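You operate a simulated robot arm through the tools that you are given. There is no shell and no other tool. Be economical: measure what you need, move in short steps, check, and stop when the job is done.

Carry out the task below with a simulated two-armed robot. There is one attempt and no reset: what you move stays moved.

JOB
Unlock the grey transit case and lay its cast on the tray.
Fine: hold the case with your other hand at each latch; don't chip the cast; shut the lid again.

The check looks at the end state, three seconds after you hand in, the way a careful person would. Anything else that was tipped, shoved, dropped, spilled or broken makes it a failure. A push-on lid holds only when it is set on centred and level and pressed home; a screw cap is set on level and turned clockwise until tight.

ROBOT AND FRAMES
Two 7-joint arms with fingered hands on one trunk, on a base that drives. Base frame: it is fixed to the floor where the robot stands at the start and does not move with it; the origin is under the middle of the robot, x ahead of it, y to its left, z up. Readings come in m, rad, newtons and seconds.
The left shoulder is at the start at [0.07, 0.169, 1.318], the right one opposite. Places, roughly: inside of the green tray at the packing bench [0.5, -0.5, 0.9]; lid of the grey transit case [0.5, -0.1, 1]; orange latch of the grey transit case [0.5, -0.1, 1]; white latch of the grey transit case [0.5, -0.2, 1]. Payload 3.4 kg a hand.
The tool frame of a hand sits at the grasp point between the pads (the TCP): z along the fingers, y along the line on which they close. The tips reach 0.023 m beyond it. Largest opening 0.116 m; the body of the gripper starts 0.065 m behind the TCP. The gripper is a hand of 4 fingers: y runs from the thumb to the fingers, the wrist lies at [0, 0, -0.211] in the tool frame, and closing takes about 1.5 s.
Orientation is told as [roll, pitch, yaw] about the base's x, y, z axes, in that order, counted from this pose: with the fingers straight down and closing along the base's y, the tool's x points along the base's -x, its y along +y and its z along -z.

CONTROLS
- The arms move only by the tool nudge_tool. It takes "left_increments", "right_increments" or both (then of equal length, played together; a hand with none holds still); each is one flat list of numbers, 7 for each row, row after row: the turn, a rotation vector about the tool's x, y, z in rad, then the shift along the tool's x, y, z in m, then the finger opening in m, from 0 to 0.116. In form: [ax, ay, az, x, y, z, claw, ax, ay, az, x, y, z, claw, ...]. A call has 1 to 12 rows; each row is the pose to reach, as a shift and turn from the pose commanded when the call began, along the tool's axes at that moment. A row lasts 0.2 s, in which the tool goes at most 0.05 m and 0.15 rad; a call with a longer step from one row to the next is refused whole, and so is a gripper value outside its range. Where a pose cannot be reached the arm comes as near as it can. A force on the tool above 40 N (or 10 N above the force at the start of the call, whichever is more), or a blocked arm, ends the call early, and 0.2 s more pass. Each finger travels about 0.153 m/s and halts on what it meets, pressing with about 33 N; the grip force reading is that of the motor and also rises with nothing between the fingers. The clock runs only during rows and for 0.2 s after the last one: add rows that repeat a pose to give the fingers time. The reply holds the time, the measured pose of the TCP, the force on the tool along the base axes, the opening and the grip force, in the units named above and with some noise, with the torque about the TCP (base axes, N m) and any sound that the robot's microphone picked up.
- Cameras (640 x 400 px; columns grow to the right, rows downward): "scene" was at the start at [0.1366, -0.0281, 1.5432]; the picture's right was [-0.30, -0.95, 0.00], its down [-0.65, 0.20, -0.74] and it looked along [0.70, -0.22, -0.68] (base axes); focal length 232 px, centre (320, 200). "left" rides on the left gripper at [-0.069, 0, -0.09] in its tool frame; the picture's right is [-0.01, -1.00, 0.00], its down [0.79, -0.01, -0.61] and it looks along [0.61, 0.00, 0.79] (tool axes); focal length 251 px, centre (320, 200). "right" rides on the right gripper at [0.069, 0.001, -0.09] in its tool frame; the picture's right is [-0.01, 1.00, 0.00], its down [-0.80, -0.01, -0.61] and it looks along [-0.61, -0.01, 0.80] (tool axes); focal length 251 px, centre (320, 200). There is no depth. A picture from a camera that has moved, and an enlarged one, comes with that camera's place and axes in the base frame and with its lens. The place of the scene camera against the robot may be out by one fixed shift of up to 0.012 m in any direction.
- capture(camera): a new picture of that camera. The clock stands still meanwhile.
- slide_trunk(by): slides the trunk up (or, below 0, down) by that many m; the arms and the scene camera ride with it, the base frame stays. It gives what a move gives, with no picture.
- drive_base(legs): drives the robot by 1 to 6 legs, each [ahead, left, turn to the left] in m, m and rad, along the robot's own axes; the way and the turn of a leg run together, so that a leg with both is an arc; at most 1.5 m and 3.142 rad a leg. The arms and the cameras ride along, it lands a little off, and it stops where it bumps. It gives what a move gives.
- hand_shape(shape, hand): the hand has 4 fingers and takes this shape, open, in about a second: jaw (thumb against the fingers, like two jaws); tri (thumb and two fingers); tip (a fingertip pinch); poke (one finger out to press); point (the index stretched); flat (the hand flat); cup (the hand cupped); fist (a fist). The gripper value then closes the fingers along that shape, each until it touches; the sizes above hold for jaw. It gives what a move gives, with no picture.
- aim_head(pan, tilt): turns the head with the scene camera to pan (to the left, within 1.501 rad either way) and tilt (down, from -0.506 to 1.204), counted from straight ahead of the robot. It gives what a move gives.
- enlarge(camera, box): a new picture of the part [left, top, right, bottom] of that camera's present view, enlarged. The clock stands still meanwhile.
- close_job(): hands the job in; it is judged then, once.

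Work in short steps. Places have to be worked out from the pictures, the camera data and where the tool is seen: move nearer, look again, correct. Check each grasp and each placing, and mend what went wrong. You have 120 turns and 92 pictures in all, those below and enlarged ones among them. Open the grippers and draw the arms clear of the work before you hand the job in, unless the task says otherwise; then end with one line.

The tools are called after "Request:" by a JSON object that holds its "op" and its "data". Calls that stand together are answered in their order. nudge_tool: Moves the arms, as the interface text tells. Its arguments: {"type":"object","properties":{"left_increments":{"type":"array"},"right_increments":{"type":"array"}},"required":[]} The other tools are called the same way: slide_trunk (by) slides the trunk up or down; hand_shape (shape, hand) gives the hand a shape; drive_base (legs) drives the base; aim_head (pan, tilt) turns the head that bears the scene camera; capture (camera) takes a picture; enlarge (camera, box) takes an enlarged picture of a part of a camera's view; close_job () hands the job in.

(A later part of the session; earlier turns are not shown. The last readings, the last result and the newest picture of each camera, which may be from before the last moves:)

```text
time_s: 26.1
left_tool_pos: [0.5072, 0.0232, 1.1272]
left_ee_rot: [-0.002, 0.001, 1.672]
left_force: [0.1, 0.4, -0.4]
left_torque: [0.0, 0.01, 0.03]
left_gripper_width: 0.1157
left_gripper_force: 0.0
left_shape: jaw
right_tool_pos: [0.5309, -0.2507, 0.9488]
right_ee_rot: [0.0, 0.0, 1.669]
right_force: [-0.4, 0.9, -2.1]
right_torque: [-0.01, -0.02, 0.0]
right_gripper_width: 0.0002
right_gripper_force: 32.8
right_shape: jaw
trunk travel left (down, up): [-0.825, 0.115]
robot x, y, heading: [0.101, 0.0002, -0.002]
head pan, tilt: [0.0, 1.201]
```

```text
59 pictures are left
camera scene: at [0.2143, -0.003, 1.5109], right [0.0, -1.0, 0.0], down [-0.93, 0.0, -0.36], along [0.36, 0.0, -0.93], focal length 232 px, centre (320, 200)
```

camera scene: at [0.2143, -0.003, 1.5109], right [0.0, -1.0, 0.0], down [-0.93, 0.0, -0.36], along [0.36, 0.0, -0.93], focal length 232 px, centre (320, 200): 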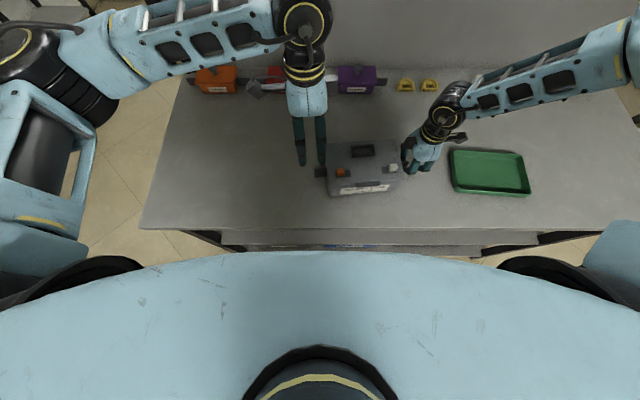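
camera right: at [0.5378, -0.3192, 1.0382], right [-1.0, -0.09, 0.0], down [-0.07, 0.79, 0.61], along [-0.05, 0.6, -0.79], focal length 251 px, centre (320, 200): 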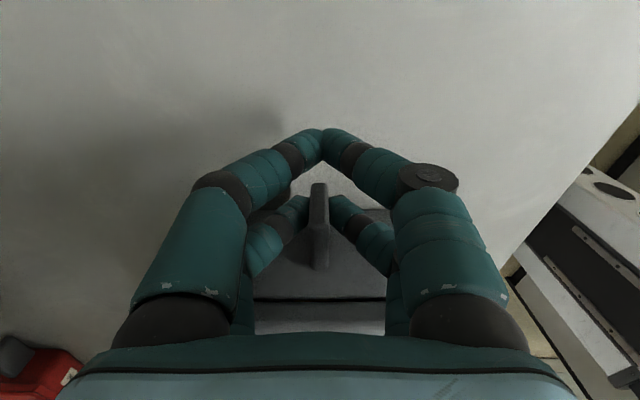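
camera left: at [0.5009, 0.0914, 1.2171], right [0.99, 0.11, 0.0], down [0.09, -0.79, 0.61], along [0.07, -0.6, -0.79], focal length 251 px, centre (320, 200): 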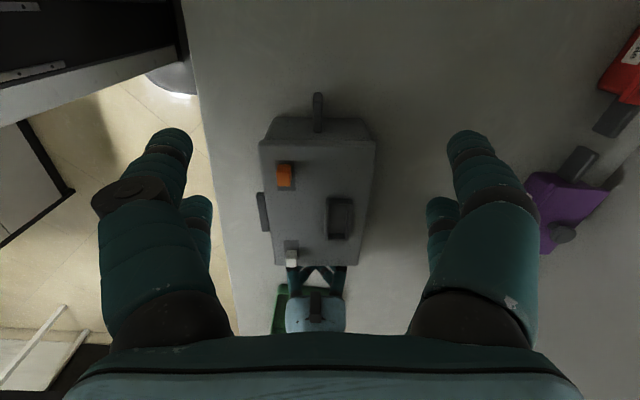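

The left tab is centred in the picture (x≈0.508). I descend to z 0.949 and close.

Request:
{"op": "nudge_tool", "data": {"left_increments": [0, 0, 0, 0.003, 0, 0.045, 0.116, 0, 0, 0, 0.003, 0, 0.09, 0.116, 0, 0, 0, 0.003, 0, 0.135, 0.116, 0, 0, 0, 0.003, 0, 0.178, 0.116, 0, 0, 0, 0.003, 0, 0.178, 0.116, 0, 0, 0, 0.003, 0, 0.178, 0.08, 0, 0, 0, 0.003, 0, 0.178, 0.05, 0, 0, 0, 0.003, 0, 0.178, 0.03, 0, 0, 0, 0.003, 0, 0.178, 0.01, 0, 0, 0, 0.003, 0, 0.178, 0.0, 0, 0, 0, 0.003, 0, 0.178, 0.0, 0, 0, 0, 0.003, 0, 0.178, 0.0]}}

Request:
{"op": "capture", "data": {"camera": "left"}}

```text
time_s: 28.6
left_tool_pos: [0.5073, 0.0201, 0.9518]
left_ee_rot: [0.001, -0.001, 1.671]
left_force: [0.2, -1.0, -2.6]
left_torque: [0.01, 0.04, -0.02]
left_gripper_width: 0.0
left_gripper_force: 33.4
left_shape: jaw
right_tool_pos: [0.5317, -0.2505, 0.9489]
right_ee_rot: [0.001, -0.001, 1.668]
right_force: [-0.9, 0.9, -2.0]
right_torque: [0.0, 0.01, 0.0]
right_gripper_width: 0.0
right_gripper_force: 33.2
right_shape: jaw
trunk travel left (down, up): [-0.825, 0.115]
robot x, y, heading: [0.0989, 0.0003, -0.0]
head pan, tilt: [0.0, 1.201]
```

```text
58 pictures are left
camera left: at [0.5014, 0.0894, 1.0419], right [0.99, 0.11, 0.0], down [0.09, -0.79, 0.61], along [0.06, -0.6, -0.79], focal length 251 px, centre (320, 200)
```

left: 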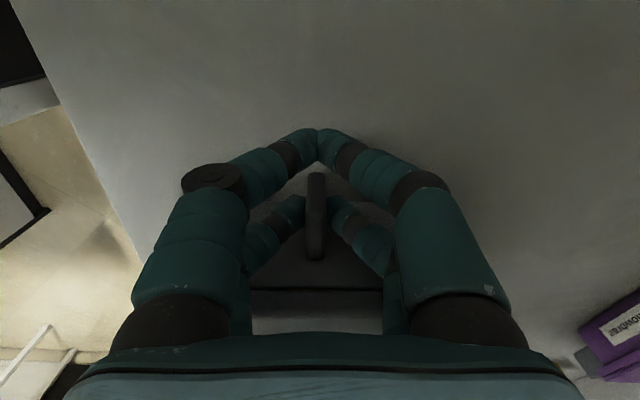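

Left tab is held. Now I open the right hand, lift it straight up and turn it back to the case's yaw.

Request:
{"op": "nudge_tool", "data": {"right_increments": [0, 0, 0, 0, 0, 0, 0.04, 0, 0, 0, 0, 0, 0, 0.08, 0, 0, 0, 0, 0, 0, 0.116, 0, 0, 0, 0, 0, 0, 0.116, 0, 0, 0, 0, 0, -0.04, 0.116, 0, 0, 0, 0, 0, -0.08, 0.116, 0, 0, 0, 0, 0, -0.12, 0.116, 0, 0, 0, 0, 0, -0.16, 0.116, 0, 0, 0, 0, 0, -0.18, 0.116]}}

Request:
{"op": "nudge_tool", "data": {"right_increments": [0, 0, 0.145, 0, 0, 0, 0.116, 0, 0, 0.29, 0, 0, 0, 0.116, 0, 0, 0.435, 0, 0, 0, 0.116, 0, 0, 0.58, 0, 0, 0, 0.1, 0, 0, 0.725, 0, 0.02, 0, 0.08, 0, 0, 0.87, 0, 0.04, 0, 0.06, 0, 0, 1.015, -0.02, 0.05, 0, 0.06, 0, 0, 1.16, -0.04, 0.05, 0, 0.06, 0, 0, 1.305, -0.06, 0.05, 0, 0.06, 0, 0, 1.45, -0.07, 0.05, 0, 0.06, 0, 0, 1.57, -0.071, 0.05, 0, 0.06, 0, 0, 1.57, -0.071, 0.05, 0, 0.06]}}

Request:
{"op": "capture", "data": {"camera": "right"}}

Request:
{"op": "capture", "data": {"camera": "scene"}}

```text
time_s: 30.6
left_tool_pos: [0.5072, 0.0204, 0.9512]
left_ee_rot: [0.001, 0.001, 1.671]
left_force: [-0.3, 0.9, -2.1]
left_torque: [0.04, 0.03, 0.04]
left_gripper_width: 0.0
left_gripper_force: 32.8
left_shape: jaw
right_tool_pos: [0.5321, -0.2498, 1.13]
right_ee_rot: [0.0, 0.0, 1.669]
right_force: [1.1, 0.0, 0.6]
right_torque: [0.02, 0.0, -0.03]
right_gripper_width: 0.1161
right_gripper_force: 0.2
right_shape: jaw
trunk travel left (down, up): [-0.825, 0.115]
robot x, y, heading: [0.1017, -0.0036, -0.004]
head pan, tilt: [0.0, 1.201]
```

```text
time_s: 33.2
left_tool_pos: [0.5081, 0.0206, 0.9516]
left_ee_rot: [0.0, 0.001, 1.671]
left_force: [0.2, 0.2, -3.2]
left_torque: [0.05, 0.04, -0.01]
left_gripper_width: 0.0001
left_gripper_force: 33.3
left_shape: jaw
right_tool_pos: [0.4766, -0.1837, 1.1301]
right_ee_rot: [-0.001, 0.0, 0.097]
right_force: [-0.3, -0.3, -0.2]
right_torque: [0.02, -0.01, -0.02]
right_gripper_width: 0.0605
right_gripper_force: 0.1
right_shape: jaw
trunk travel left (down, up): [-0.825, 0.115]
robot x, y, heading: [0.1017, 0.0015, -0.0]
head pan, tilt: [0.0, 1.201]
```

```text
57 pictures are left
camera right: at [0.4075, -0.1905, 1.2191], right [-0.09, 1.0, 0.0], down [0.79, 0.07, 0.61], along [0.6, 0.05, -0.79], focal length 251 px, centre (320, 200)
```

right: 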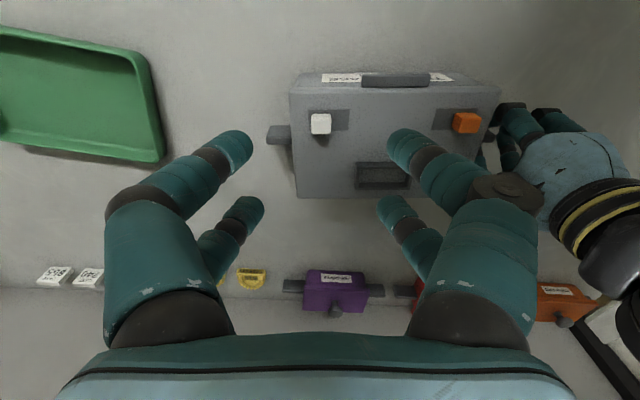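

```text
56 pictures are left
camera scene: at [0.2143, -0.0029, 1.5109], right [0.0, -1.0, 0.0], down [-0.93, 0.0, -0.36], along [0.36, 0.0, -0.93], focal length 232 px, centre (320, 200)
```

scene: 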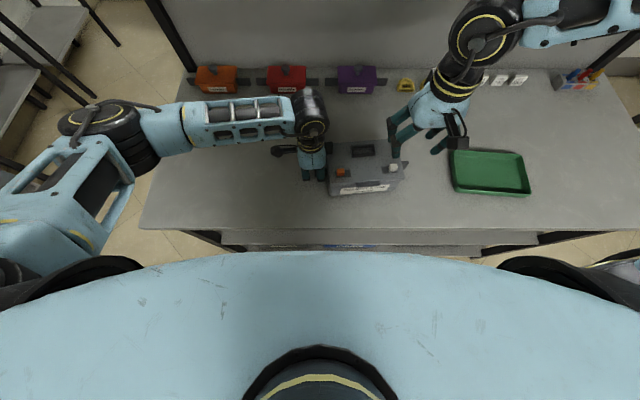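

The white button top is at ≈[0.491,-0.184,1.0]. I lower so that the far finger pair straddles it.

Request:
{"op": "nudge_tool", "data": {"right_increments": [0, 0, 0, 0.003, -0.0015, 0.04, 0.06, 0, 0, 0, 0.003, -0.0015, 0.08, 0.06, 0, 0, 0, 0.003, -0.0015, 0.1, 0.06, 0, 0, 0, 0.003, -0.0015, 0.114, 0.06, 0, 0, 0, 0.003, -0.0015, 0.114, 0.06]}}

Request:
{"op": "capture", "data": {"camera": "right"}}

```text
time_s: 34.5
left_tool_pos: [0.5075, 0.0206, 0.9519]
left_ee_rot: [0.001, 0.003, 1.671]
left_force: [1.1, -0.9, -2.7]
left_torque: [0.04, -0.01, 0.0]
left_gripper_width: 0.0001
left_gripper_force: 33.3
left_shape: jaw
right_tool_pos: [0.4721, -0.1858, 1.0184]
right_ee_rot: [0.001, -0.003, 0.099]
right_force: [0.1, 0.4, 0.8]
right_torque: [0.0, 0.01, -0.02]
right_gripper_width: 0.0608
right_gripper_force: 0.1
right_shape: jaw
trunk travel left (down, up): [-0.825, 0.115]
robot x, y, heading: [0.0993, -0.0028, -0.001]
head pan, tilt: [0.0, 1.201]
```

```text
55 pictures are left
camera right: at [0.4042, -0.1922, 1.1061], right [-0.09, 1.0, 0.0], down [0.79, 0.07, 0.61], along [0.6, 0.06, -0.79], focal length 251 px, centre (320, 200)
```

right: 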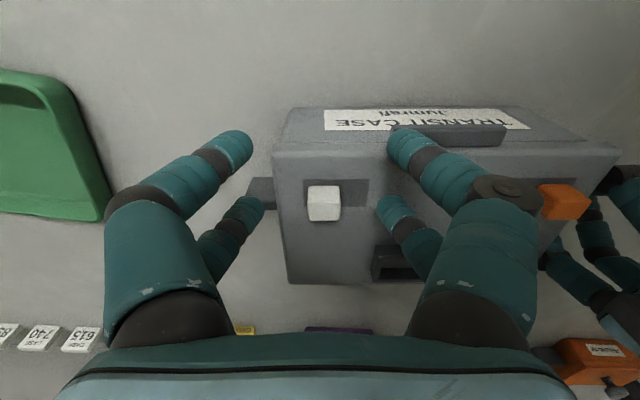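

Aligned with the far pair. I lower 2 mm and close on it.

Request:
{"op": "nudge_tool", "data": {"right_increments": [0, 0, 0, 0, 0, 0.002, 0.04, 0, 0, 0, 0, 0, 0.002, 0.025, 0, 0, 0, 0, 0, 0.002, 0.015, 0, 0, 0, 0, 0, 0.002, 0.01, 0, 0, 0, 0, 0, 0.002, 0.01]}}

Request:
{"op": "capture", "data": {"camera": "right"}}

```text
time_s: 35.6
left_tool_pos: [0.5079, 0.0214, 0.9518]
left_ee_rot: [0.0, 0.0, 1.671]
left_force: [0.2, -2.3, -2.5]
left_torque: [0.02, -0.02, -0.02]
left_gripper_width: 0.0
left_gripper_force: 32.3
left_shape: jaw
right_tool_pos: [0.4715, -0.1858, 1.015]
right_ee_rot: [0.0, -0.001, 0.1]
right_force: [0.0, 2.3, 1.3]
right_torque: [0.07, -0.04, 0.05]
right_gripper_width: 0.0106
right_gripper_force: 0.0
right_shape: jaw
trunk travel left (down, up): [-0.825, 0.115]
robot x, y, heading: [0.102, -0.0002, 0.003]
head pan, tilt: [0.0, 1.201]
```

```text
54 pictures are left
camera right: at [0.4039, -0.1922, 1.1039], right [-0.09, 1.0, 0.0], down [0.79, 0.07, 0.61], along [0.61, 0.05, -0.79], focal length 251 px, centre (320, 200)
```

right: 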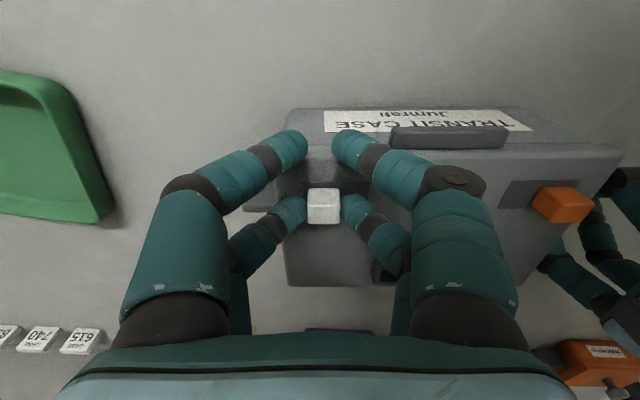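

Gripped. I slide it +y 18 mm along the slot.

Request:
{"op": "nudge_tool", "data": {"right_increments": [0, 0, 0, 0, 0, 0, 0.005, 0, 0, 0, 0, 0.006, 0, 0.005, 0, 0, 0, 0, 0.012, 0, 0.005, 0, 0, 0, 0, 0.018, 0, 0.005, 0, 0, 0, 0, 0.02, 0, 0.005]}}

Request:
{"op": "capture", "data": {"camera": "right"}}

```text
time_s: 36.9
left_tool_pos: [0.5081, 0.0207, 0.9517]
left_ee_rot: [0.001, -0.001, 1.67]
left_force: [0.8, 3.9, -4.9]
left_torque: [0.16, -0.01, 0.03]
left_gripper_width: 0.0
left_gripper_force: 32.5
left_shape: jaw
right_tool_pos: [0.4705, -0.1654, 1.0145]
right_ee_rot: [0.0, -0.002, 0.099]
right_force: [-1.5, -4.1, 2.5]
right_torque: [-0.1, -0.02, -0.09]
right_gripper_width: 0.006
right_gripper_force: 0.1
right_shape: jaw
trunk travel left (down, up): [-0.825, 0.115]
robot x, y, heading: [0.1008, -0.0036, 0.005]
head pan, tilt: [0.0, 1.201]
```

```text
53 pictures are left
camera right: at [0.4027, -0.1726, 1.1034], right [-0.09, 1.0, 0.0], down [0.79, 0.07, 0.61], along [0.61, 0.05, -0.79], focal length 251 px, centre (320, 200)
```

right: 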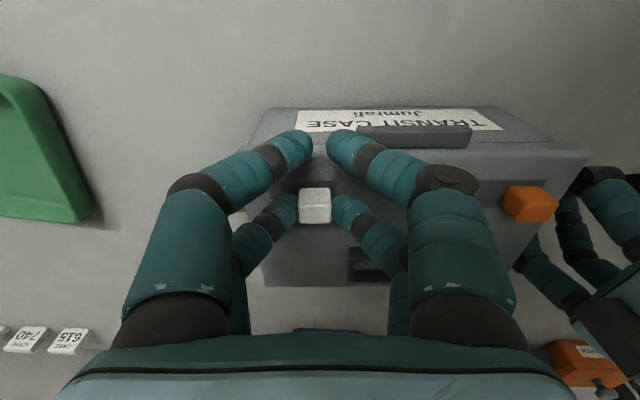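

It slid along. I press 3 mm more, then relax, open and lift to check.

Request:
{"op": "nudge_tool", "data": {"right_increments": [0, 0, 0, 0, 0.003, 0, 0.005, 0, 0, 0, 0, 0.003, 0, 0.005, 0, 0, 0, 0, 0, 0, 0.01, 0, 0, 0, 0, 0, 0, 0.03, 0, 0, 0, 0, 0, 0, 0.06, 0, 0, 0, 0, 0, 0, 0.06, 0, 0, 0, 0, 0, -0.03, 0.06, 0, 0, 0, 0, 0, -0.07, 0.06]}}

Request:
{"op": "enlarge", "data": {"camera": "right", "box": [200, 80, 520, 260]}}

```text
time_s: 38.6
left_tool_pos: [0.5063, 0.0202, 0.9529]
left_ee_rot: [0.0, 0.0, 1.669]
left_force: [0.6, -0.1, -1.7]
left_torque: [0.04, 0.01, 0.01]
left_gripper_width: 0.0004
left_gripper_force: 33.0
left_shape: jaw
right_tool_pos: [0.4691, -0.1662, 1.0868]
right_ee_rot: [-0.001, -0.001, 0.1]
right_force: [0.2, -0.4, -0.5]
right_torque: [-0.01, -0.02, 0.0]
right_gripper_width: 0.0592
right_gripper_force: 0.0
right_shape: jaw
trunk travel left (down, up): [-0.825, 0.115]
robot x, y, heading: [0.0976, -0.0032, 0.001]
head pan, tilt: [0.0, 1.201]
```

```text
2.00 times, centred on (360, 170) of right
camera zoom: at [0.4003, -0.1725, 1.1753], right [-0.09, 1.0, 0.0], down [0.79, 0.07, 0.61], along [0.61, 0.05, -0.79], focal length 503 px, centre (240, 260)
```

zoom: 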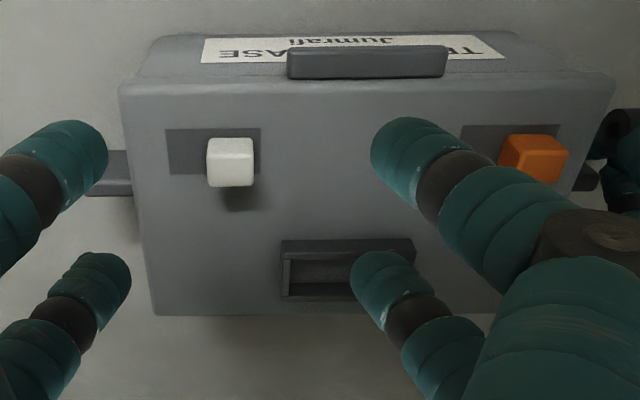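

Both latches are at their open ends. Before lifting, I look closely at the front lip from the scene camera and the right hand.

Request:
{"op": "enlarge", "data": {"camera": "scene", "box": [310, 130, 420, 205]}}

Request:
{"op": "enlarge", "data": {"camera": "right", "box": [250, 80, 450, 200]}}

```text
5.33 times, centred on (365, 168) of scene
camera zoom: at [0.2124, -0.0026, 1.511], right [0.0, -1.0, 0.0], down [-0.93, 0.0, -0.36], along [0.36, 0.0, -0.93], focal length 1236 px, centre (80, 373)
```

zoom: 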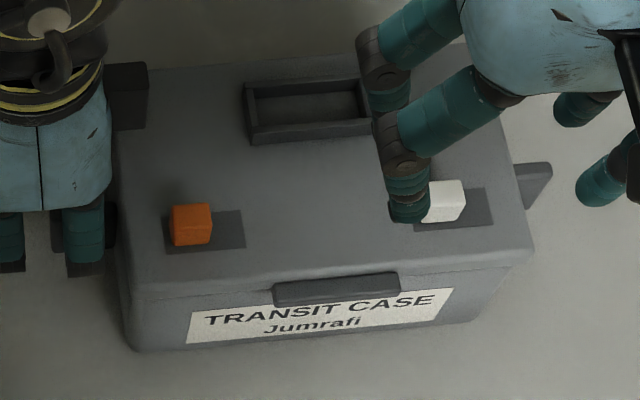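

```text
3.20 times, centred on (350, 140) of right
camera zoom: at [0.4003, -0.1725, 1.1753], right [-0.09, 1.0, 0.0], down [0.79, 0.07, 0.61], along [0.61, 0.05, -0.79], focal length 805 px, centre (224, 392)
```

zoom: 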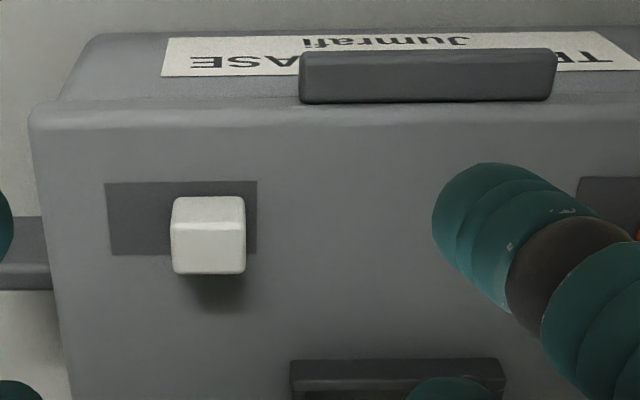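

The lip on the lid's front spans y≈-0.151…-0.091, x≈0.447…0.459. I'll pinch its ends with the far pair of the right hand so the lid can pivot between the pads. First move in front of/above it.

Request:
{"op": "nudge_tool", "data": {"right_increments": [0, 0, 0, 0.01, 0.016, 0, 0.08, 0, 0, 0, 0.02, 0.032, 0, 0.1, 0, 0, 0, 0.03, 0.0467, 0, 0.116, 0, 0, 0, 0.03, 0.0467, 0.04, 0.116, 0, 0, 0, 0.03, 0.0467, 0.07, 0.116, 0, 0, 0, 0.03, 0.0467, 0.07, 0.116]}}

Request:
{"op": "capture", "data": {"camera": "right"}}

Request:
{"op": "enlarge", "data": {"camera": "scene", "box": [310, 100, 430, 205]}}

```text
time_s: 40.0
left_tool_pos: [0.5074, 0.0197, 0.9522]
left_ee_rot: [0.0, 0.001, 1.672]
left_force: [0.4, 0.6, -2.4]
left_torque: [0.04, 0.02, 0.0]
left_gripper_width: 0.0001
left_gripper_force: 32.9
left_shape: jaw
right_tool_pos: [0.4376, -0.1233, 1.0153]
right_ee_rot: [0.001, -0.002, 0.099]
right_force: [0.2, -0.2, 0.2]
right_torque: [0.02, 0.03, -0.04]
right_gripper_width: 0.116
right_gripper_force: 0.0
right_shape: jaw
trunk travel left (down, up): [-0.825, 0.115]
robot x, y, heading: [0.099, -0.0001, -0.002]
head pan, tilt: [0.0, 1.201]
```

```text
49 pictures are left
camera right: at [0.3695, -0.1298, 1.1038], right [-0.09, 1.0, 0.0], down [0.79, 0.07, 0.61], along [0.61, 0.05, -0.79], focal length 251 px, centre (320, 200)
```

right: 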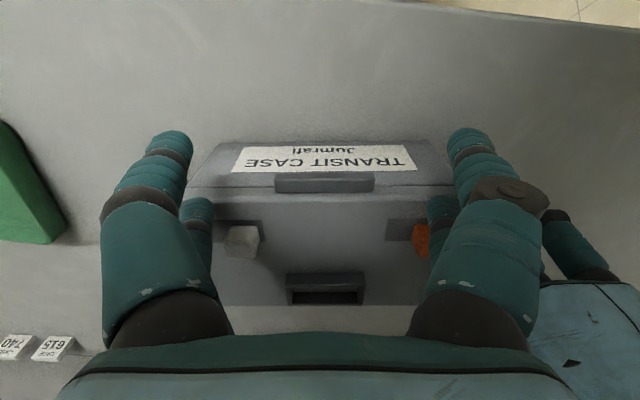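

```text
3.81 times, centred on (370, 152) of scene
camera zoom: at [0.2137, -0.0028, 1.5109], right [0.0, -1.0, 0.0], down [-0.93, 0.0, -0.36], along [0.36, 0.0, -0.93], focal length 883 px, centre (130, 381)
```

zoom: 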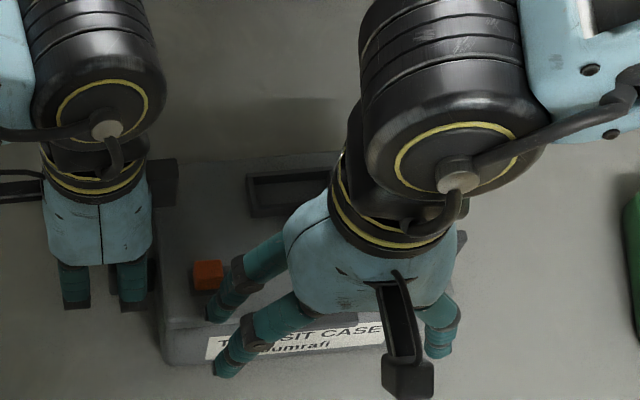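

The lip sits at x 0.446…0.456, y −0.149…−0.091. I shift 3 mm back and lower to bring the pads level with the lip.

Request:
{"op": "nudge_tool", "data": {"right_increments": [0, 0, 0, 0.0035, 0.002, 0.015, 0.116, 0, 0, 0, 0.0035, 0.002, 0.035, 0.116, 0, 0, 0, 0.0035, 0.002, 0.035, 0.116]}}

Request:
{"op": "capture", "data": {"camera": "right"}}

```text
time_s: 40.9
left_tool_pos: [0.5081, 0.0205, 0.9514]
left_ee_rot: [0.0, 0.003, 1.67]
left_force: [1.0, 0.0, -1.8]
left_torque: [0.02, -0.02, 0.07]
left_gripper_width: 0.0
left_gripper_force: 32.6
left_shape: jaw
right_tool_pos: [0.4355, -0.1358, 0.9899]
right_ee_rot: [-0.002, 0.001, 0.101]
right_force: [-0.5, 0.5, -0.8]
right_torque: [0.0, 0.02, 0.05]
right_gripper_width: 0.1163
right_gripper_force: 0.1
right_shape: jaw
right hand out of reach, approached as far as the arm can: row 1, 2, 3
trunk travel left (down, up): [-0.825, 0.115]
robot x, y, heading: [0.1009, -0.0015, -0.002]
head pan, tilt: [0.0, 1.201]
```

```text
47 pictures are left
camera right: at [0.3674, -0.143, 1.0791], right [-0.09, 1.0, 0.0], down [0.79, 0.07, 0.61], along [0.6, 0.06, -0.8], focal length 251 px, centre (320, 200)
```

right: 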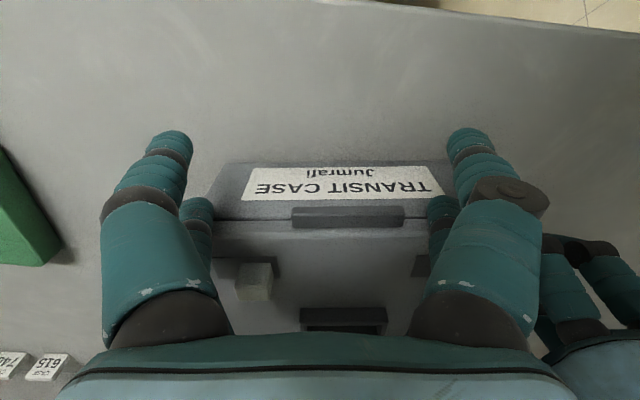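

The right arm is too cramped here. Holding isn't needed for the lid, so I release the left hand, lift both clear and back the base off 7 cm.

Request:
{"op": "nudge_tool", "data": {"left_increments": [0, 0, 0, 0, 0, 0, 0.04, 0, 0, 0, 0, 0, 0, 0.08, 0, 0, 0, 0, 0, 0, 0.116, 0, 0, 0, 0, 0, 0, 0.116, 0, 0, 0, 0, 0, -0.04, 0.116, 0, 0, 0, 0, 0, -0.08, 0.116, 0, 0, 0, 0, 0, -0.12, 0.116, 0, 0, 0, 0, 0, -0.16, 0.116, 0, 0, 0, -0.03, 0, -0.2, 0.116], "right_increments": [0, 0, 0, 0, 0, -0.03, 0.116, 0, 0, 0, 0, 0, -0.06, 0.116, 0, 0, 0, 0, 0, -0.1, 0.116, 0, 0, 0, 0, 0, -0.1, 0.116, 0, 0, 0, 0, 0, -0.1, 0.116, 0, 0, 0, 0, 0, -0.1, 0.116, 0, 0, 0, 0, 0, -0.1, 0.116, 0, 0, 0, 0, 0, -0.1, 0.116, 0, 0, 0, 0, 0, -0.1, 0.116]}}

Request:
{"op": "drive_base", "data": {"legs": [[-0.07, 0, 0]]}}

Request:
{"op": "capture", "data": {"camera": "scene"}}

```text
time_s: 42.9
left_tool_pos: [0.5038, 0.051, 1.1494]
left_ee_rot: [-0.001, 0.002, 1.669]
left_force: [-0.5, 1.2, 0.2]
left_torque: [0.01, 0.03, -0.01]
left_gripper_width: 0.1159
left_gripper_force: 0.1
left_shape: jaw
right_tool_pos: [0.4302, -0.135, 1.0921]
right_ee_rot: [0.001, -0.002, 0.1]
right_force: [0.3, -0.1, -0.7]
right_torque: [-0.03, -0.01, 0.0]
right_gripper_width: 0.1156
right_gripper_force: 0.0
right_shape: jaw
trunk travel left (down, up): [-0.825, 0.115]
robot x, y, heading: [0.1009, 0.001, -0.003]
head pan, tilt: [0.0, 1.201]
```

```text
time_s: 43.9
left_tool_pos: [0.44, 0.049, 1.1462]
left_ee_rot: [0.004, 0.001, 1.669]
left_force: [-0.2, -0.1, -0.3]
left_torque: [0.0, 0.04, 0.01]
left_gripper_width: 0.1159
left_gripper_force: 0.1
left_shape: jaw
right_tool_pos: [0.3679, -0.1365, 1.0906]
right_ee_rot: [0.0, 0.005, 0.097]
right_force: [0.4, -0.1, 0.1]
right_torque: [0.01, 0.04, -0.01]
right_gripper_width: 0.116
right_gripper_force: 0.0
right_shape: jaw
trunk travel left (down, up): [-0.825, 0.115]
robot x, y, heading: [0.03, 0.0005, -0.0]
head pan, tilt: [0.0, 1.201]
```

```text
46 pictures are left
camera scene: at [0.1518, -0.0035, 1.5102], right [0.0, -1.0, 0.0], down [-0.93, 0.0, -0.36], along [0.36, 0.0, -0.93], focal length 232 px, centre (320, 200)
```

scene: 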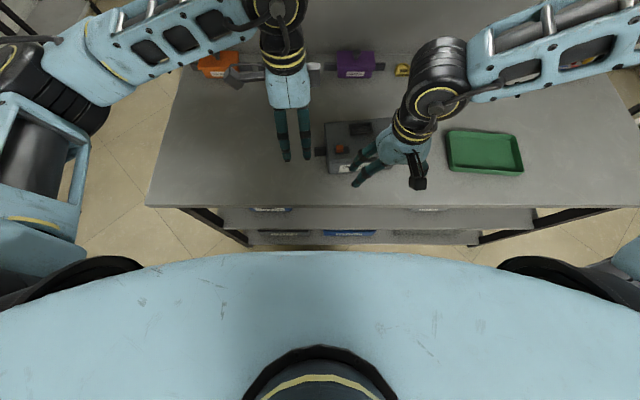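

Base now at x≈0.03. I bring the right hand back over the lip, lowering to pinch height.

Request:
{"op": "nudge_tool", "data": {"right_increments": [0, 0, 0, -0.035, 0.004, 0, 0.116, 0, 0, 0, -0.068, 0.0073, 0, 0.116, 0, 0, 0, -0.068, 0.0073, 0.04, 0.116, 0, 0, 0, -0.068, 0.0073, 0.08, 0.116, 0, 0, 0, -0.068, 0.0073, 0.11, 0.116, 0, 0, 0, -0.068, 0.0073, 0.11, 0.116]}}

Request:
{"op": "capture", "data": {"camera": "right"}}

```text
time_s: 45.3
left_tool_pos: [0.4338, 0.0486, 1.1491]
left_ee_rot: [0.0, 0.003, 1.667]
left_force: [-0.4, -1.0, 0.1]
left_torque: [0.02, 0.0, 0.02]
left_gripper_width: 0.116
left_gripper_force: 0.1
left_shape: jaw
right_tool_pos: [0.4205, -0.1446, 1.0002]
right_ee_rot: [0.0, -0.001, 0.097]
right_force: [0.4, 1.3, 0.5]
right_torque: [0.02, 0.01, 0.02]
right_gripper_width: 0.1157
right_gripper_force: 0.1
right_shape: jaw
right hand out of reach, approached as far as the arm can: row 4, 5, 6
trunk travel left (down, up): [-0.825, 0.115]
robot x, y, heading: [0.0288, 0.0027, 0.004]
head pan, tilt: [0.0, 1.201]
```

```text
45 pictures are left
camera right: at [0.352, -0.1509, 1.089], right [-0.09, 1.0, 0.0], down [0.79, 0.07, 0.61], along [0.61, 0.05, -0.79], focal length 251 px, centre (320, 200)
```

right: 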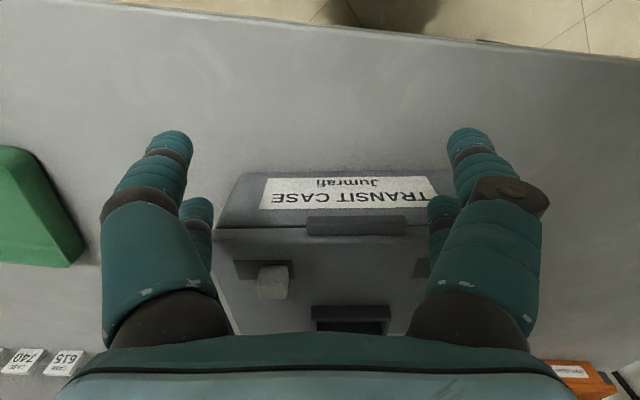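

The limit is low-and-inward for this shoulder height; I raise both hands and lower the trunk 0.15 m.

Request:
{"op": "nudge_tool", "data": {"left_increments": [0, 0, 0, -0.02, 0, -0.04, 0.116, 0, 0, 0, -0.04, 0, -0.08, 0.116, 0, 0, 0, -0.06, 0, -0.12, 0.116, 0, 0, 0, -0.06, 0, -0.14, 0.116], "right_increments": [0, 0, 0, 0, 0, -0.04, 0.116, 0, 0, 0, 0, 0, -0.08, 0.116, 0, 0, 0, 0, 0, -0.12, 0.116, 0, 0, 0, 0, 0, -0.16, 0.116]}}

Request:
{"op": "slide_trunk", "data": {"by": -0.15}}

```text
time_s: 46.3
left_tool_pos: [0.4259, 0.1096, 1.2916]
left_ee_rot: [-0.002, 0.0, 1.667]
left_force: [0.1, 0.0, -0.6]
left_torque: [-0.01, -0.04, -0.03]
left_gripper_width: 0.1158
left_gripper_force: 0.0
left_shape: jaw
right_tool_pos: [0.4206, -0.1443, 1.1579]
right_ee_rot: [0.0, -0.003, 0.1]
right_force: [0.4, -0.3, -0.5]
right_torque: [0.01, -0.03, -0.01]
right_gripper_width: 0.1159
right_gripper_force: 0.0
right_shape: jaw
trunk travel left (down, up): [-0.825, 0.115]
robot x, y, heading: [0.0325, 0.0011, 0.001]
head pan, tilt: [0.0, 1.201]
```

```text
time_s: 48.0
left_tool_pos: [0.4267, 0.1069, 1.1399]
left_ee_rot: [0.001, 0.002, 1.668]
left_force: [-0.2, -0.5, -0.9]
left_torque: [0.01, -0.02, -0.01]
left_gripper_width: 0.116
left_gripper_force: 0.0
left_shape: jaw
right_tool_pos: [0.4223, -0.1442, 1.0094]
right_ee_rot: [0.0, -0.002, 0.097]
right_force: [-0.3, 0.4, -0.3]
right_torque: [0.01, -0.01, -0.01]
right_gripper_width: 0.116
right_gripper_force: 0.2
right_shape: jaw
trunk travel left (down, up): [-0.675, 0.265]
robot x, y, heading: [0.0297, 0.0008, -0.003]
head pan, tilt: [0.0, 1.201]
```

Now I shift into place at this height, then lower to pinch height.

Request:
{"op": "nudge_tool", "data": {"right_increments": [0, 0, 0, -0.007, 0.01, 0, 0.116, 0, 0, 0, -0.014, 0.02, 0, 0.116, 0, 0, 0, -0.014, 0.02, 0.015, 0.116, 0, 0, 0, -0.014, 0.02, 0.031, 0.116, 0, 0, 0, -0.014, 0.02, 0.031, 0.116]}}

Request:
{"op": "capture", "data": {"camera": "right"}}

```text
time_s: 49.2
left_tool_pos: [0.427, 0.1087, 1.1404]
left_ee_rot: [-0.001, 0.003, 1.67]
left_force: [-0.1, 0.5, 0.2]
left_torque: [0.02, 0.0, 0.01]
left_gripper_width: 0.1157
left_gripper_force: 0.1
left_shape: jaw
right_tool_pos: [0.4339, -0.1235, 0.9768]
right_ee_rot: [0.0, -0.002, 0.098]
right_force: [-0.3, 0.1, 0.8]
right_torque: [0.04, -0.04, 0.07]
right_gripper_width: 0.1158
right_gripper_force: 0.0
right_shape: jaw
trunk travel left (down, up): [-0.675, 0.265]
robot x, y, heading: [0.0338, 0.0021, -0.001]
head pan, tilt: [0.0, 1.201]
```

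```text
44 pictures are left
camera right: at [0.3652, -0.1297, 1.0657], right [-0.09, 1.0, 0.0], down [0.79, 0.07, 0.61], along [0.61, 0.05, -0.79], focal length 251 px, centre (320, 200)
```

right: 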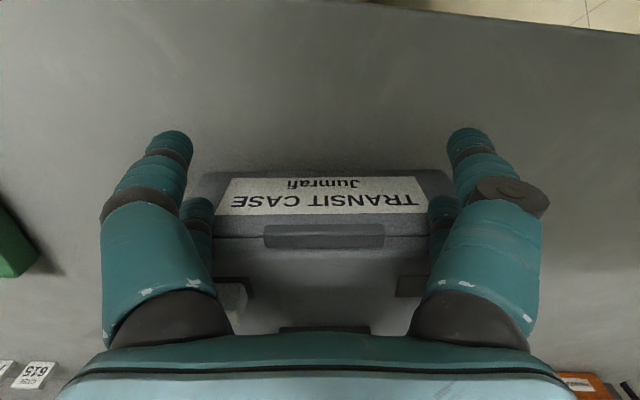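

The lip lies between the far finger pair at pad height. I close on its ends.

Request:
{"op": "nudge_tool", "data": {"right_increments": [0, 0, 0, 0, 0, 0, 0.09, 0, 0, 0, 0, 0, 0, 0.07, 0, 0, 0, 0, 0, 0, 0.05, 0, 0, 0, 0, 0, 0, 0.04, 0, 0, 0, 0, 0, 0, 0.03, 0, 0, 0, 0, 0, 0, 0.03]}}

Request:
{"op": "capture", "data": {"camera": "right"}}

```text
time_s: 50.6
left_tool_pos: [0.4277, 0.1085, 1.1409]
left_ee_rot: [0.0, 0.002, 1.668]
left_force: [0.1, -0.4, 0.6]
left_torque: [0.0, -0.01, 0.04]
left_gripper_width: 0.1161
left_gripper_force: 0.1
left_shape: jaw
right_tool_pos: [0.4328, -0.1232, 0.9769]
right_ee_rot: [-0.001, -0.003, 0.097]
right_force: [-0.4, 2.2, -0.3]
right_torque: [0.02, -0.05, 0.07]
right_gripper_width: 0.0345
right_gripper_force: 0.0
right_shape: jaw
trunk travel left (down, up): [-0.675, 0.265]
robot x, y, heading: [0.0309, -0.0002, 0.002]
head pan, tilt: [0.0, 1.201]
```

```text
43 pictures are left
camera right: at [0.3655, -0.1295, 1.0658], right [-0.09, 1.0, 0.0], down [0.79, 0.07, 0.61], along [0.61, 0.05, -0.79], focal length 251 px, centre (320, 200)
```

right: 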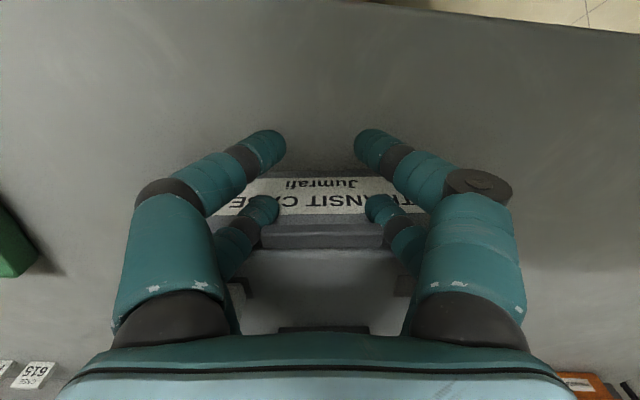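

The fingertips curl in under the lip. I squeeze a little more and try lifting 1.5 cm.

Request:
{"op": "nudge_tool", "data": {"right_increments": [0, 0, 0, 0, 0, 0, 0.02, 0, 0, 0, 0, 0, 0, 0.01, 0, 0, 0, 0, 0, 0, 0.01, 0, 0, 0, 0, 0, -0.007, 0.01, 0, 0, 0, 0, 0, -0.015, 0.01, 0, 0, 0, 0, 0, -0.015, 0.01]}}

Request:
{"op": "capture", "data": {"camera": "right"}}

```text
time_s: 52.0
left_tool_pos: [0.4276, 0.1081, 1.139]
left_ee_rot: [0.001, 0.002, 1.668]
left_force: [0.3, 0.2, -0.9]
left_torque: [-0.04, 0.02, 0.02]
left_gripper_width: 0.1158
left_gripper_force: 0.1
left_shape: jaw
right_tool_pos: [0.4342, -0.1235, 0.9929]
right_ee_rot: [-0.001, 0.0, 0.098]
right_force: [0.7, 0.1, 0.0]
right_torque: [-0.01, 0.05, 0.01]
right_gripper_width: 0.0154
right_gripper_force: 0.0
right_shape: jaw
trunk travel left (down, up): [-0.675, 0.265]
robot x, y, heading: [0.033, 0.0014, -0.001]
head pan, tilt: [0.0, 1.201]
```

```text
42 pictures are left
camera right: at [0.3659, -0.1295, 1.0813], right [-0.09, 1.0, 0.0], down [0.79, 0.07, 0.61], along [0.6, 0.05, -0.79], focal length 251 px, centre (320, 200)
```

right: 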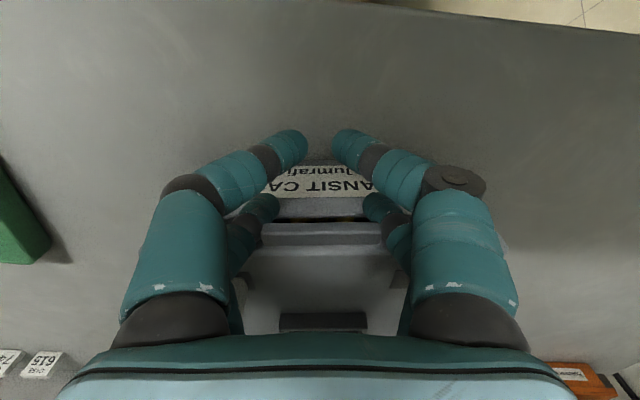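

The lid has risen with the lip (a gap shows below it). I follow the hinge arc up to about 45°.

Request:
{"op": "nudge_tool", "data": {"right_increments": [0, 0, 0, -0.002, 0, -0.011, 0.01, 0, 0, 0, -0.004, 0, -0.022, 0.01, 0, 0, 0, -0.008, 0, -0.033, 0.01, 0, 0, 0, -0.012, 0, -0.044, 0.01, 0, 0, 0, -0.018, 0, -0.055, 0.01, 0, 0, 0, -0.024, 0, -0.0645, 0.01, 0, 0, 0, -0.031, 0, -0.074, 0.01, 0, 0, 0, -0.039, 0, -0.0825, 0.01]}}

Request:
{"op": "capture", "data": {"camera": "right"}}

Request:
{"op": "capture", "data": {"camera": "scene"}}

```text
time_s: 53.8
left_tool_pos: [0.4274, 0.1095, 1.1396]
left_ee_rot: [0.0, 0.002, 1.669]
left_force: [0.4, 0.6, 0.2]
left_torque: [0.0, 0.01, -0.01]
left_gripper_width: 0.1161
left_gripper_force: 0.0
left_shape: jaw
right_tool_pos: [0.4738, -0.1193, 1.0744]
right_ee_rot: [0.0, -0.001, 0.096]
right_force: [0.2, 0.3, -1.6]
right_torque: [-0.06, 0.05, 0.09]
right_gripper_width: 0.0149
right_gripper_force: 0.1
right_shape: jaw
trunk travel left (down, up): [-0.675, 0.265]
robot x, y, heading: [0.0297, -0.001, -0.004]
head pan, tilt: [0.0, 1.201]
```

```text
41 pictures are left
camera right: at [0.4054, -0.1261, 1.1638], right [-0.09, 1.0, 0.0], down [0.79, 0.07, 0.61], along [0.6, 0.05, -0.79], focal length 251 px, centre (320, 200)
```

right: 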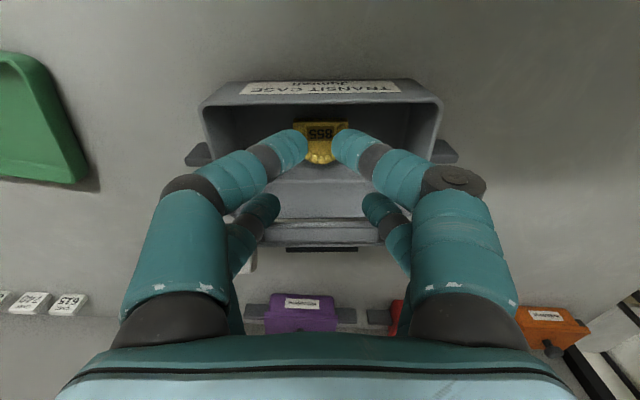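

```text
40 pictures are left
camera scene: at [0.1449, -0.003, 1.3609], right [0.0, -1.0, 0.0], down [-0.93, 0.0, -0.36], along [0.36, 0.0, -0.93], focal length 232 px, centre (320, 200)
```

scene: 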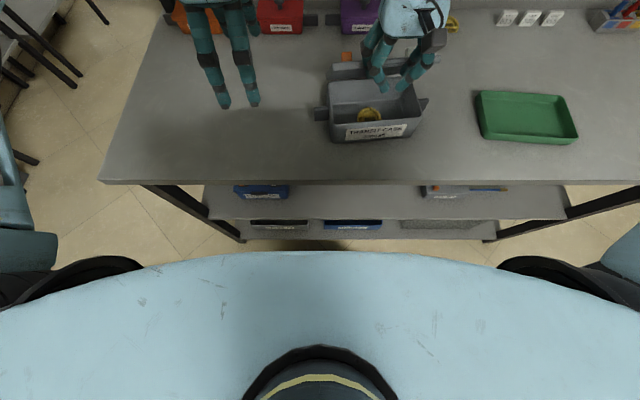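

The lid is ~45° open and the yellow cast (855) is seen inside. I follow the arc on to about 95°.

Request:
{"op": "nudge_tool", "data": {"right_increments": [0, 0, 0, -0.009, 0, -0.008, 0.01, 0, 0, 0, -0.018, 0, -0.015, 0.01, 0, 0, 0, -0.028, 0, -0.022, 0.01, 0, 0, 0, -0.0385, 0, -0.027, 0.01, 0, 0, 0, -0.0495, 0, -0.032, 0.01, 0, 0, 0, -0.0606, 0, -0.035, 0.01, 0, 0, 0, -0.072, 0, -0.038, 0.01, 0, 0, 0, -0.084, 0, -0.039, 0.01, 0, 0, 0, -0.096, 0, -0.04, 0.01, 0, 0, 0, -0.107, 0, -0.039, 0.01]}}

Request:
{"op": "capture", "data": {"camera": "right"}}

Request:
{"op": "enlarge", "data": {"camera": "scene", "box": [280, 0, 480, 150]}}

```text
time_s: 56.0
left_tool_pos: [0.4278, 0.1096, 1.1403]
left_ee_rot: [0.0, 0.001, 1.669]
left_force: [0.2, 0.8, 0.1]
left_torque: [0.0, 0.01, 0.02]
left_gripper_width: 0.1157
left_gripper_force: 0.1
left_shape: jaw
right_tool_pos: [0.5335, -0.1457, 1.1039]
right_ee_rot: [0.001, -0.002, 0.097]
right_force: [-0.7, 0.4, 0.6]
right_torque: [-0.01, 0.01, 0.0]
right_gripper_width: 0.0104
right_gripper_force: 0.1
right_shape: jaw
right hand out of reach, approached as far as the arm can: row 4, 5, 6, 7, 8, 9, 10
trunk travel left (down, up): [-0.675, 0.265]
robot x, y, heading: [0.0319, 0.0004, -0.002]
head pan, tilt: [0.0, 1.201]
```

```text
39 pictures are left
camera right: at [0.466, -0.152, 1.1935], right [-0.09, 1.0, 0.0], down [0.79, 0.07, 0.61], along [0.61, 0.05, -0.79], focal length 251 px, centre (320, 200)
```

right: 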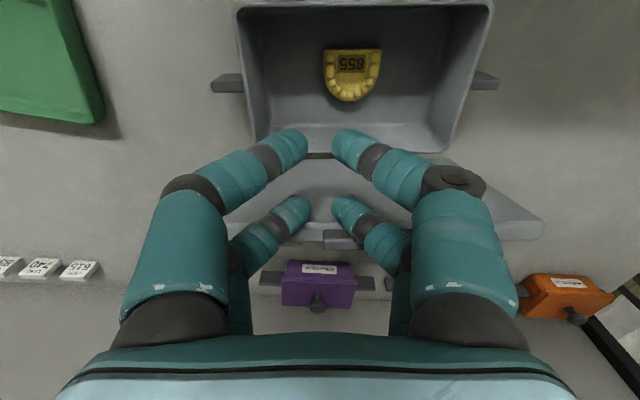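

```text
2.67 times, centred on (380, 75) of scene
camera zoom: at [0.1439, -0.003, 1.361], right [0.0, -1.0, 0.0], down [-0.93, 0.0, -0.36], along [0.36, 0.0, -0.93], focal length 618 px, centre (160, 533)
```

zoom: 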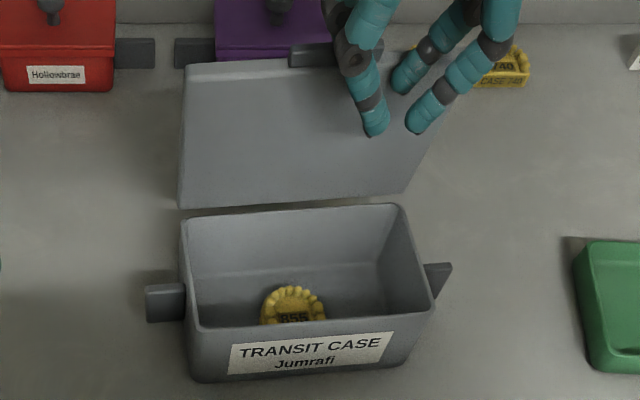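

The hand drifted sideways out of the lip but the lid stands open past vertical. I withdraw the right hand backwards and up and check that the lid stays.

Request:
{"op": "nudge_tool", "data": {"right_increments": [0, 0, 0, 0, 0, 0, 0.01]}}

Request:
{"op": "capture", "data": {"camera": "left"}}

```text
time_s: 56.4
left_tool_pos: [0.4275, 0.1089, 1.1412]
left_ee_rot: [-0.001, 0.002, 1.669]
left_force: [0.8, -0.4, -0.2]
left_torque: [0.03, 0.04, -0.03]
left_gripper_width: 0.116
left_gripper_force: 0.1
left_shape: jaw
right_tool_pos: [0.5346, -0.1447, 1.1055]
right_ee_rot: [0.0, -0.002, 0.098]
right_force: [-0.1, -0.5, -0.8]
right_torque: [0.01, -0.02, -0.01]
right_gripper_width: 0.0103
right_gripper_force: 0.0
right_shape: jaw
trunk travel left (down, up): [-0.675, 0.265]
robot x, y, heading: [0.0275, -0.0017, 0.001]
head pan, tilt: [0.0, 1.201]
```

```text
37 pictures are left
camera left: at [0.4215, 0.1778, 1.2306], right [0.99, 0.11, 0.0], down [0.09, -0.79, 0.61], along [0.06, -0.6, -0.79], focal length 251 px, centre (320, 200)
```

left: 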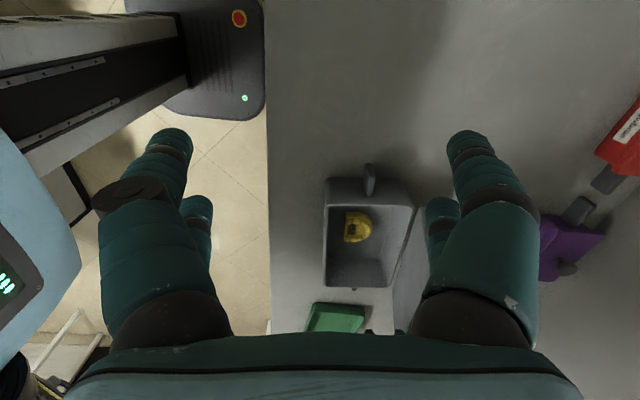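

Lid looks upright, leaning back. Withdraw the right hand toward the robot and up.

Request:
{"op": "nudge_tool", "data": {"right_increments": [0, 0, 0, 0.045, 0, 0, 0.01, 0, 0, 0, 0.09, 0, 0, 0.01, 0, 0, 0, 0.13, 0, 0, 0.01, 0, 0, 0, 0.16, -0.02, -0.03, 0.05, 0, 0, 0, 0.18, -0.05, -0.06, 0.1, 0, 0, 0, 0.18, -0.09, -0.08, 0.116]}}

Request:
{"op": "capture", "data": {"camera": "scene"}}

Request:
{"op": "capture", "data": {"camera": "right"}}

```text
time_s: 57.8
left_tool_pos: [0.4297, 0.1074, 1.1404]
left_ee_rot: [0.001, -0.001, 1.668]
left_force: [0.5, -0.3, 0.4]
left_torque: [0.0, 0.0, 0.0]
left_gripper_width: 0.1158
left_gripper_force: 0.0
left_shape: jaw
right_tool_pos: [0.3647, -0.2541, 1.1862]
right_ee_rot: [0.002, 0.0, 0.098]
right_force: [0.0, 0.2, 0.7]
right_torque: [0.02, 0.01, 0.0]
right_gripper_width: 0.1159
right_gripper_force: 0.0
right_shape: jaw
trunk travel left (down, up): [-0.675, 0.265]
robot x, y, heading: [0.0313, 0.0001, -0.002]
head pan, tilt: [0.0, 1.201]
```

```text
36 pictures are left
camera scene: at [0.1444, -0.0042, 1.3609], right [0.0, -1.0, 0.0], down [-0.93, 0.0, -0.36], along [0.36, 0.0, -0.93], focal length 232 px, centre (320, 200)
```

scene: 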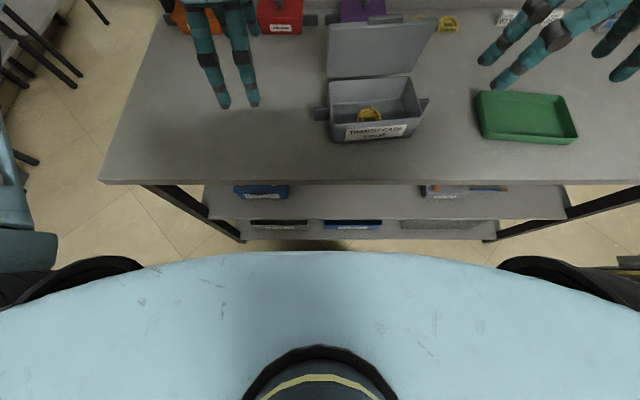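

```text
35 pictures are left
camera right: at [0.2967, -0.2619, 1.2752], right [-0.09, 1.0, 0.0], down [0.79, 0.07, 0.61], along [0.6, 0.06, -0.79], focal length 251 px, centre (320, 200)
```

right: 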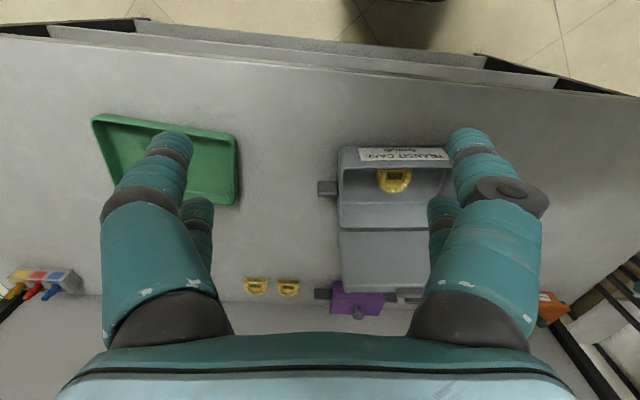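

The lid stays open by itself. Cast triangulates to ≈[0.519,-0.116,0.912], about 6 cm wide. I drive 0.09 m forward again for reach.

Request:
{"op": "drive_base", "data": {"legs": [[0.09, 0, 0]]}}

```text
time_s: 58.9
left_tool_pos: [0.5176, 0.1084, 1.1418]
left_ee_rot: [0.001, 0.002, 1.671]
left_force: [0.2, 0.4, -0.5]
left_torque: [0.03, 0.02, -0.03]
left_gripper_width: 0.1158
left_gripper_force: 0.1
left_shape: jaw
right_tool_pos: [0.4546, -0.2537, 1.1873]
right_ee_rot: [0.0, -0.002, 0.101]
right_force: [-0.2, -0.1, -0.2]
right_torque: [0.03, -0.01, 0.0]
right_gripper_width: 0.1158
right_gripper_force: 0.0
right_shape: jaw
trunk travel left (down, up): [-0.675, 0.265]
robot x, y, heading: [0.1212, 0.0032, -0.004]
head pan, tilt: [0.0, 1.201]
```

Now the right hand goes above the cast with opening 0.09, staying high, for a close look.

Request:
{"op": "nudge_tool", "data": {"right_increments": [0, 0, 0, -0.02, 0.035, 0, 0.1, 0, 0, 0, -0.037, 0.07, 0, 0.1, 0, 0, 0, -0.054, 0.105, 0.02, 0.1, 0, 0, 0, -0.071, 0.131, 0.05, 0.1, 0, 0, 0, -0.071, 0.131, 0.085, 0.1, 0, 0, 0, -0.071, 0.131, 0.1, 0.1, 0, 0, 0, -0.071, 0.131, 0.1, 0.1]}}

Request:
{"op": "enlarge", "data": {"camera": "right", "box": [200, 60, 440, 260]}}

Request:
{"op": "capture", "data": {"camera": "scene"}}

```text
time_s: 60.5
left_tool_pos: [0.5181, 0.11, 1.1399]
left_ee_rot: [0.0, 0.003, 1.669]
left_force: [0.1, 0.2, 0.4]
left_torque: [0.04, 0.01, -0.02]
left_gripper_width: 0.116
left_gripper_force: 0.0
left_shape: jaw
right_tool_pos: [0.515, -0.1175, 1.0852]
right_ee_rot: [0.0, -0.002, 0.098]
right_force: [-0.5, 0.4, -1.0]
right_torque: [-0.03, 0.01, -0.02]
right_gripper_width: 0.1
right_gripper_force: 0.0
right_shape: jaw
trunk travel left (down, up): [-0.675, 0.265]
robot x, y, heading: [0.1227, 0.0006, -0.001]
head pan, tilt: [0.0, 1.201]
```

```text
2.00 times, centred on (320, 160) of right
camera zoom: at [0.4459, -0.1232, 1.1737], right [-0.09, 1.0, 0.0], down [0.79, 0.07, 0.61], along [0.61, 0.05, -0.79], focal length 503 px, centre (320, 280)
```

zoom: 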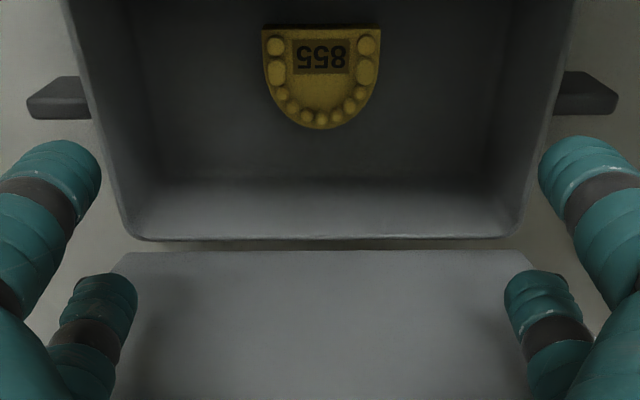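

```text
33 pictures are left
camera scene: at [0.2348, -0.0026, 1.3609], right [0.0, -1.0, 0.0], down [-0.93, 0.0, -0.36], along [0.36, 0.0, -0.93], focal length 232 px, centre (320, 200)
```

scene: 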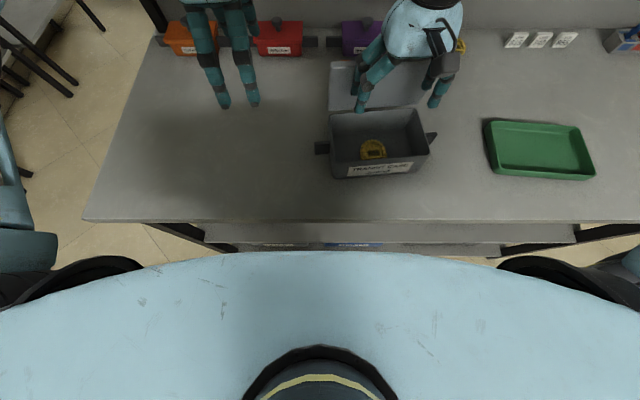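

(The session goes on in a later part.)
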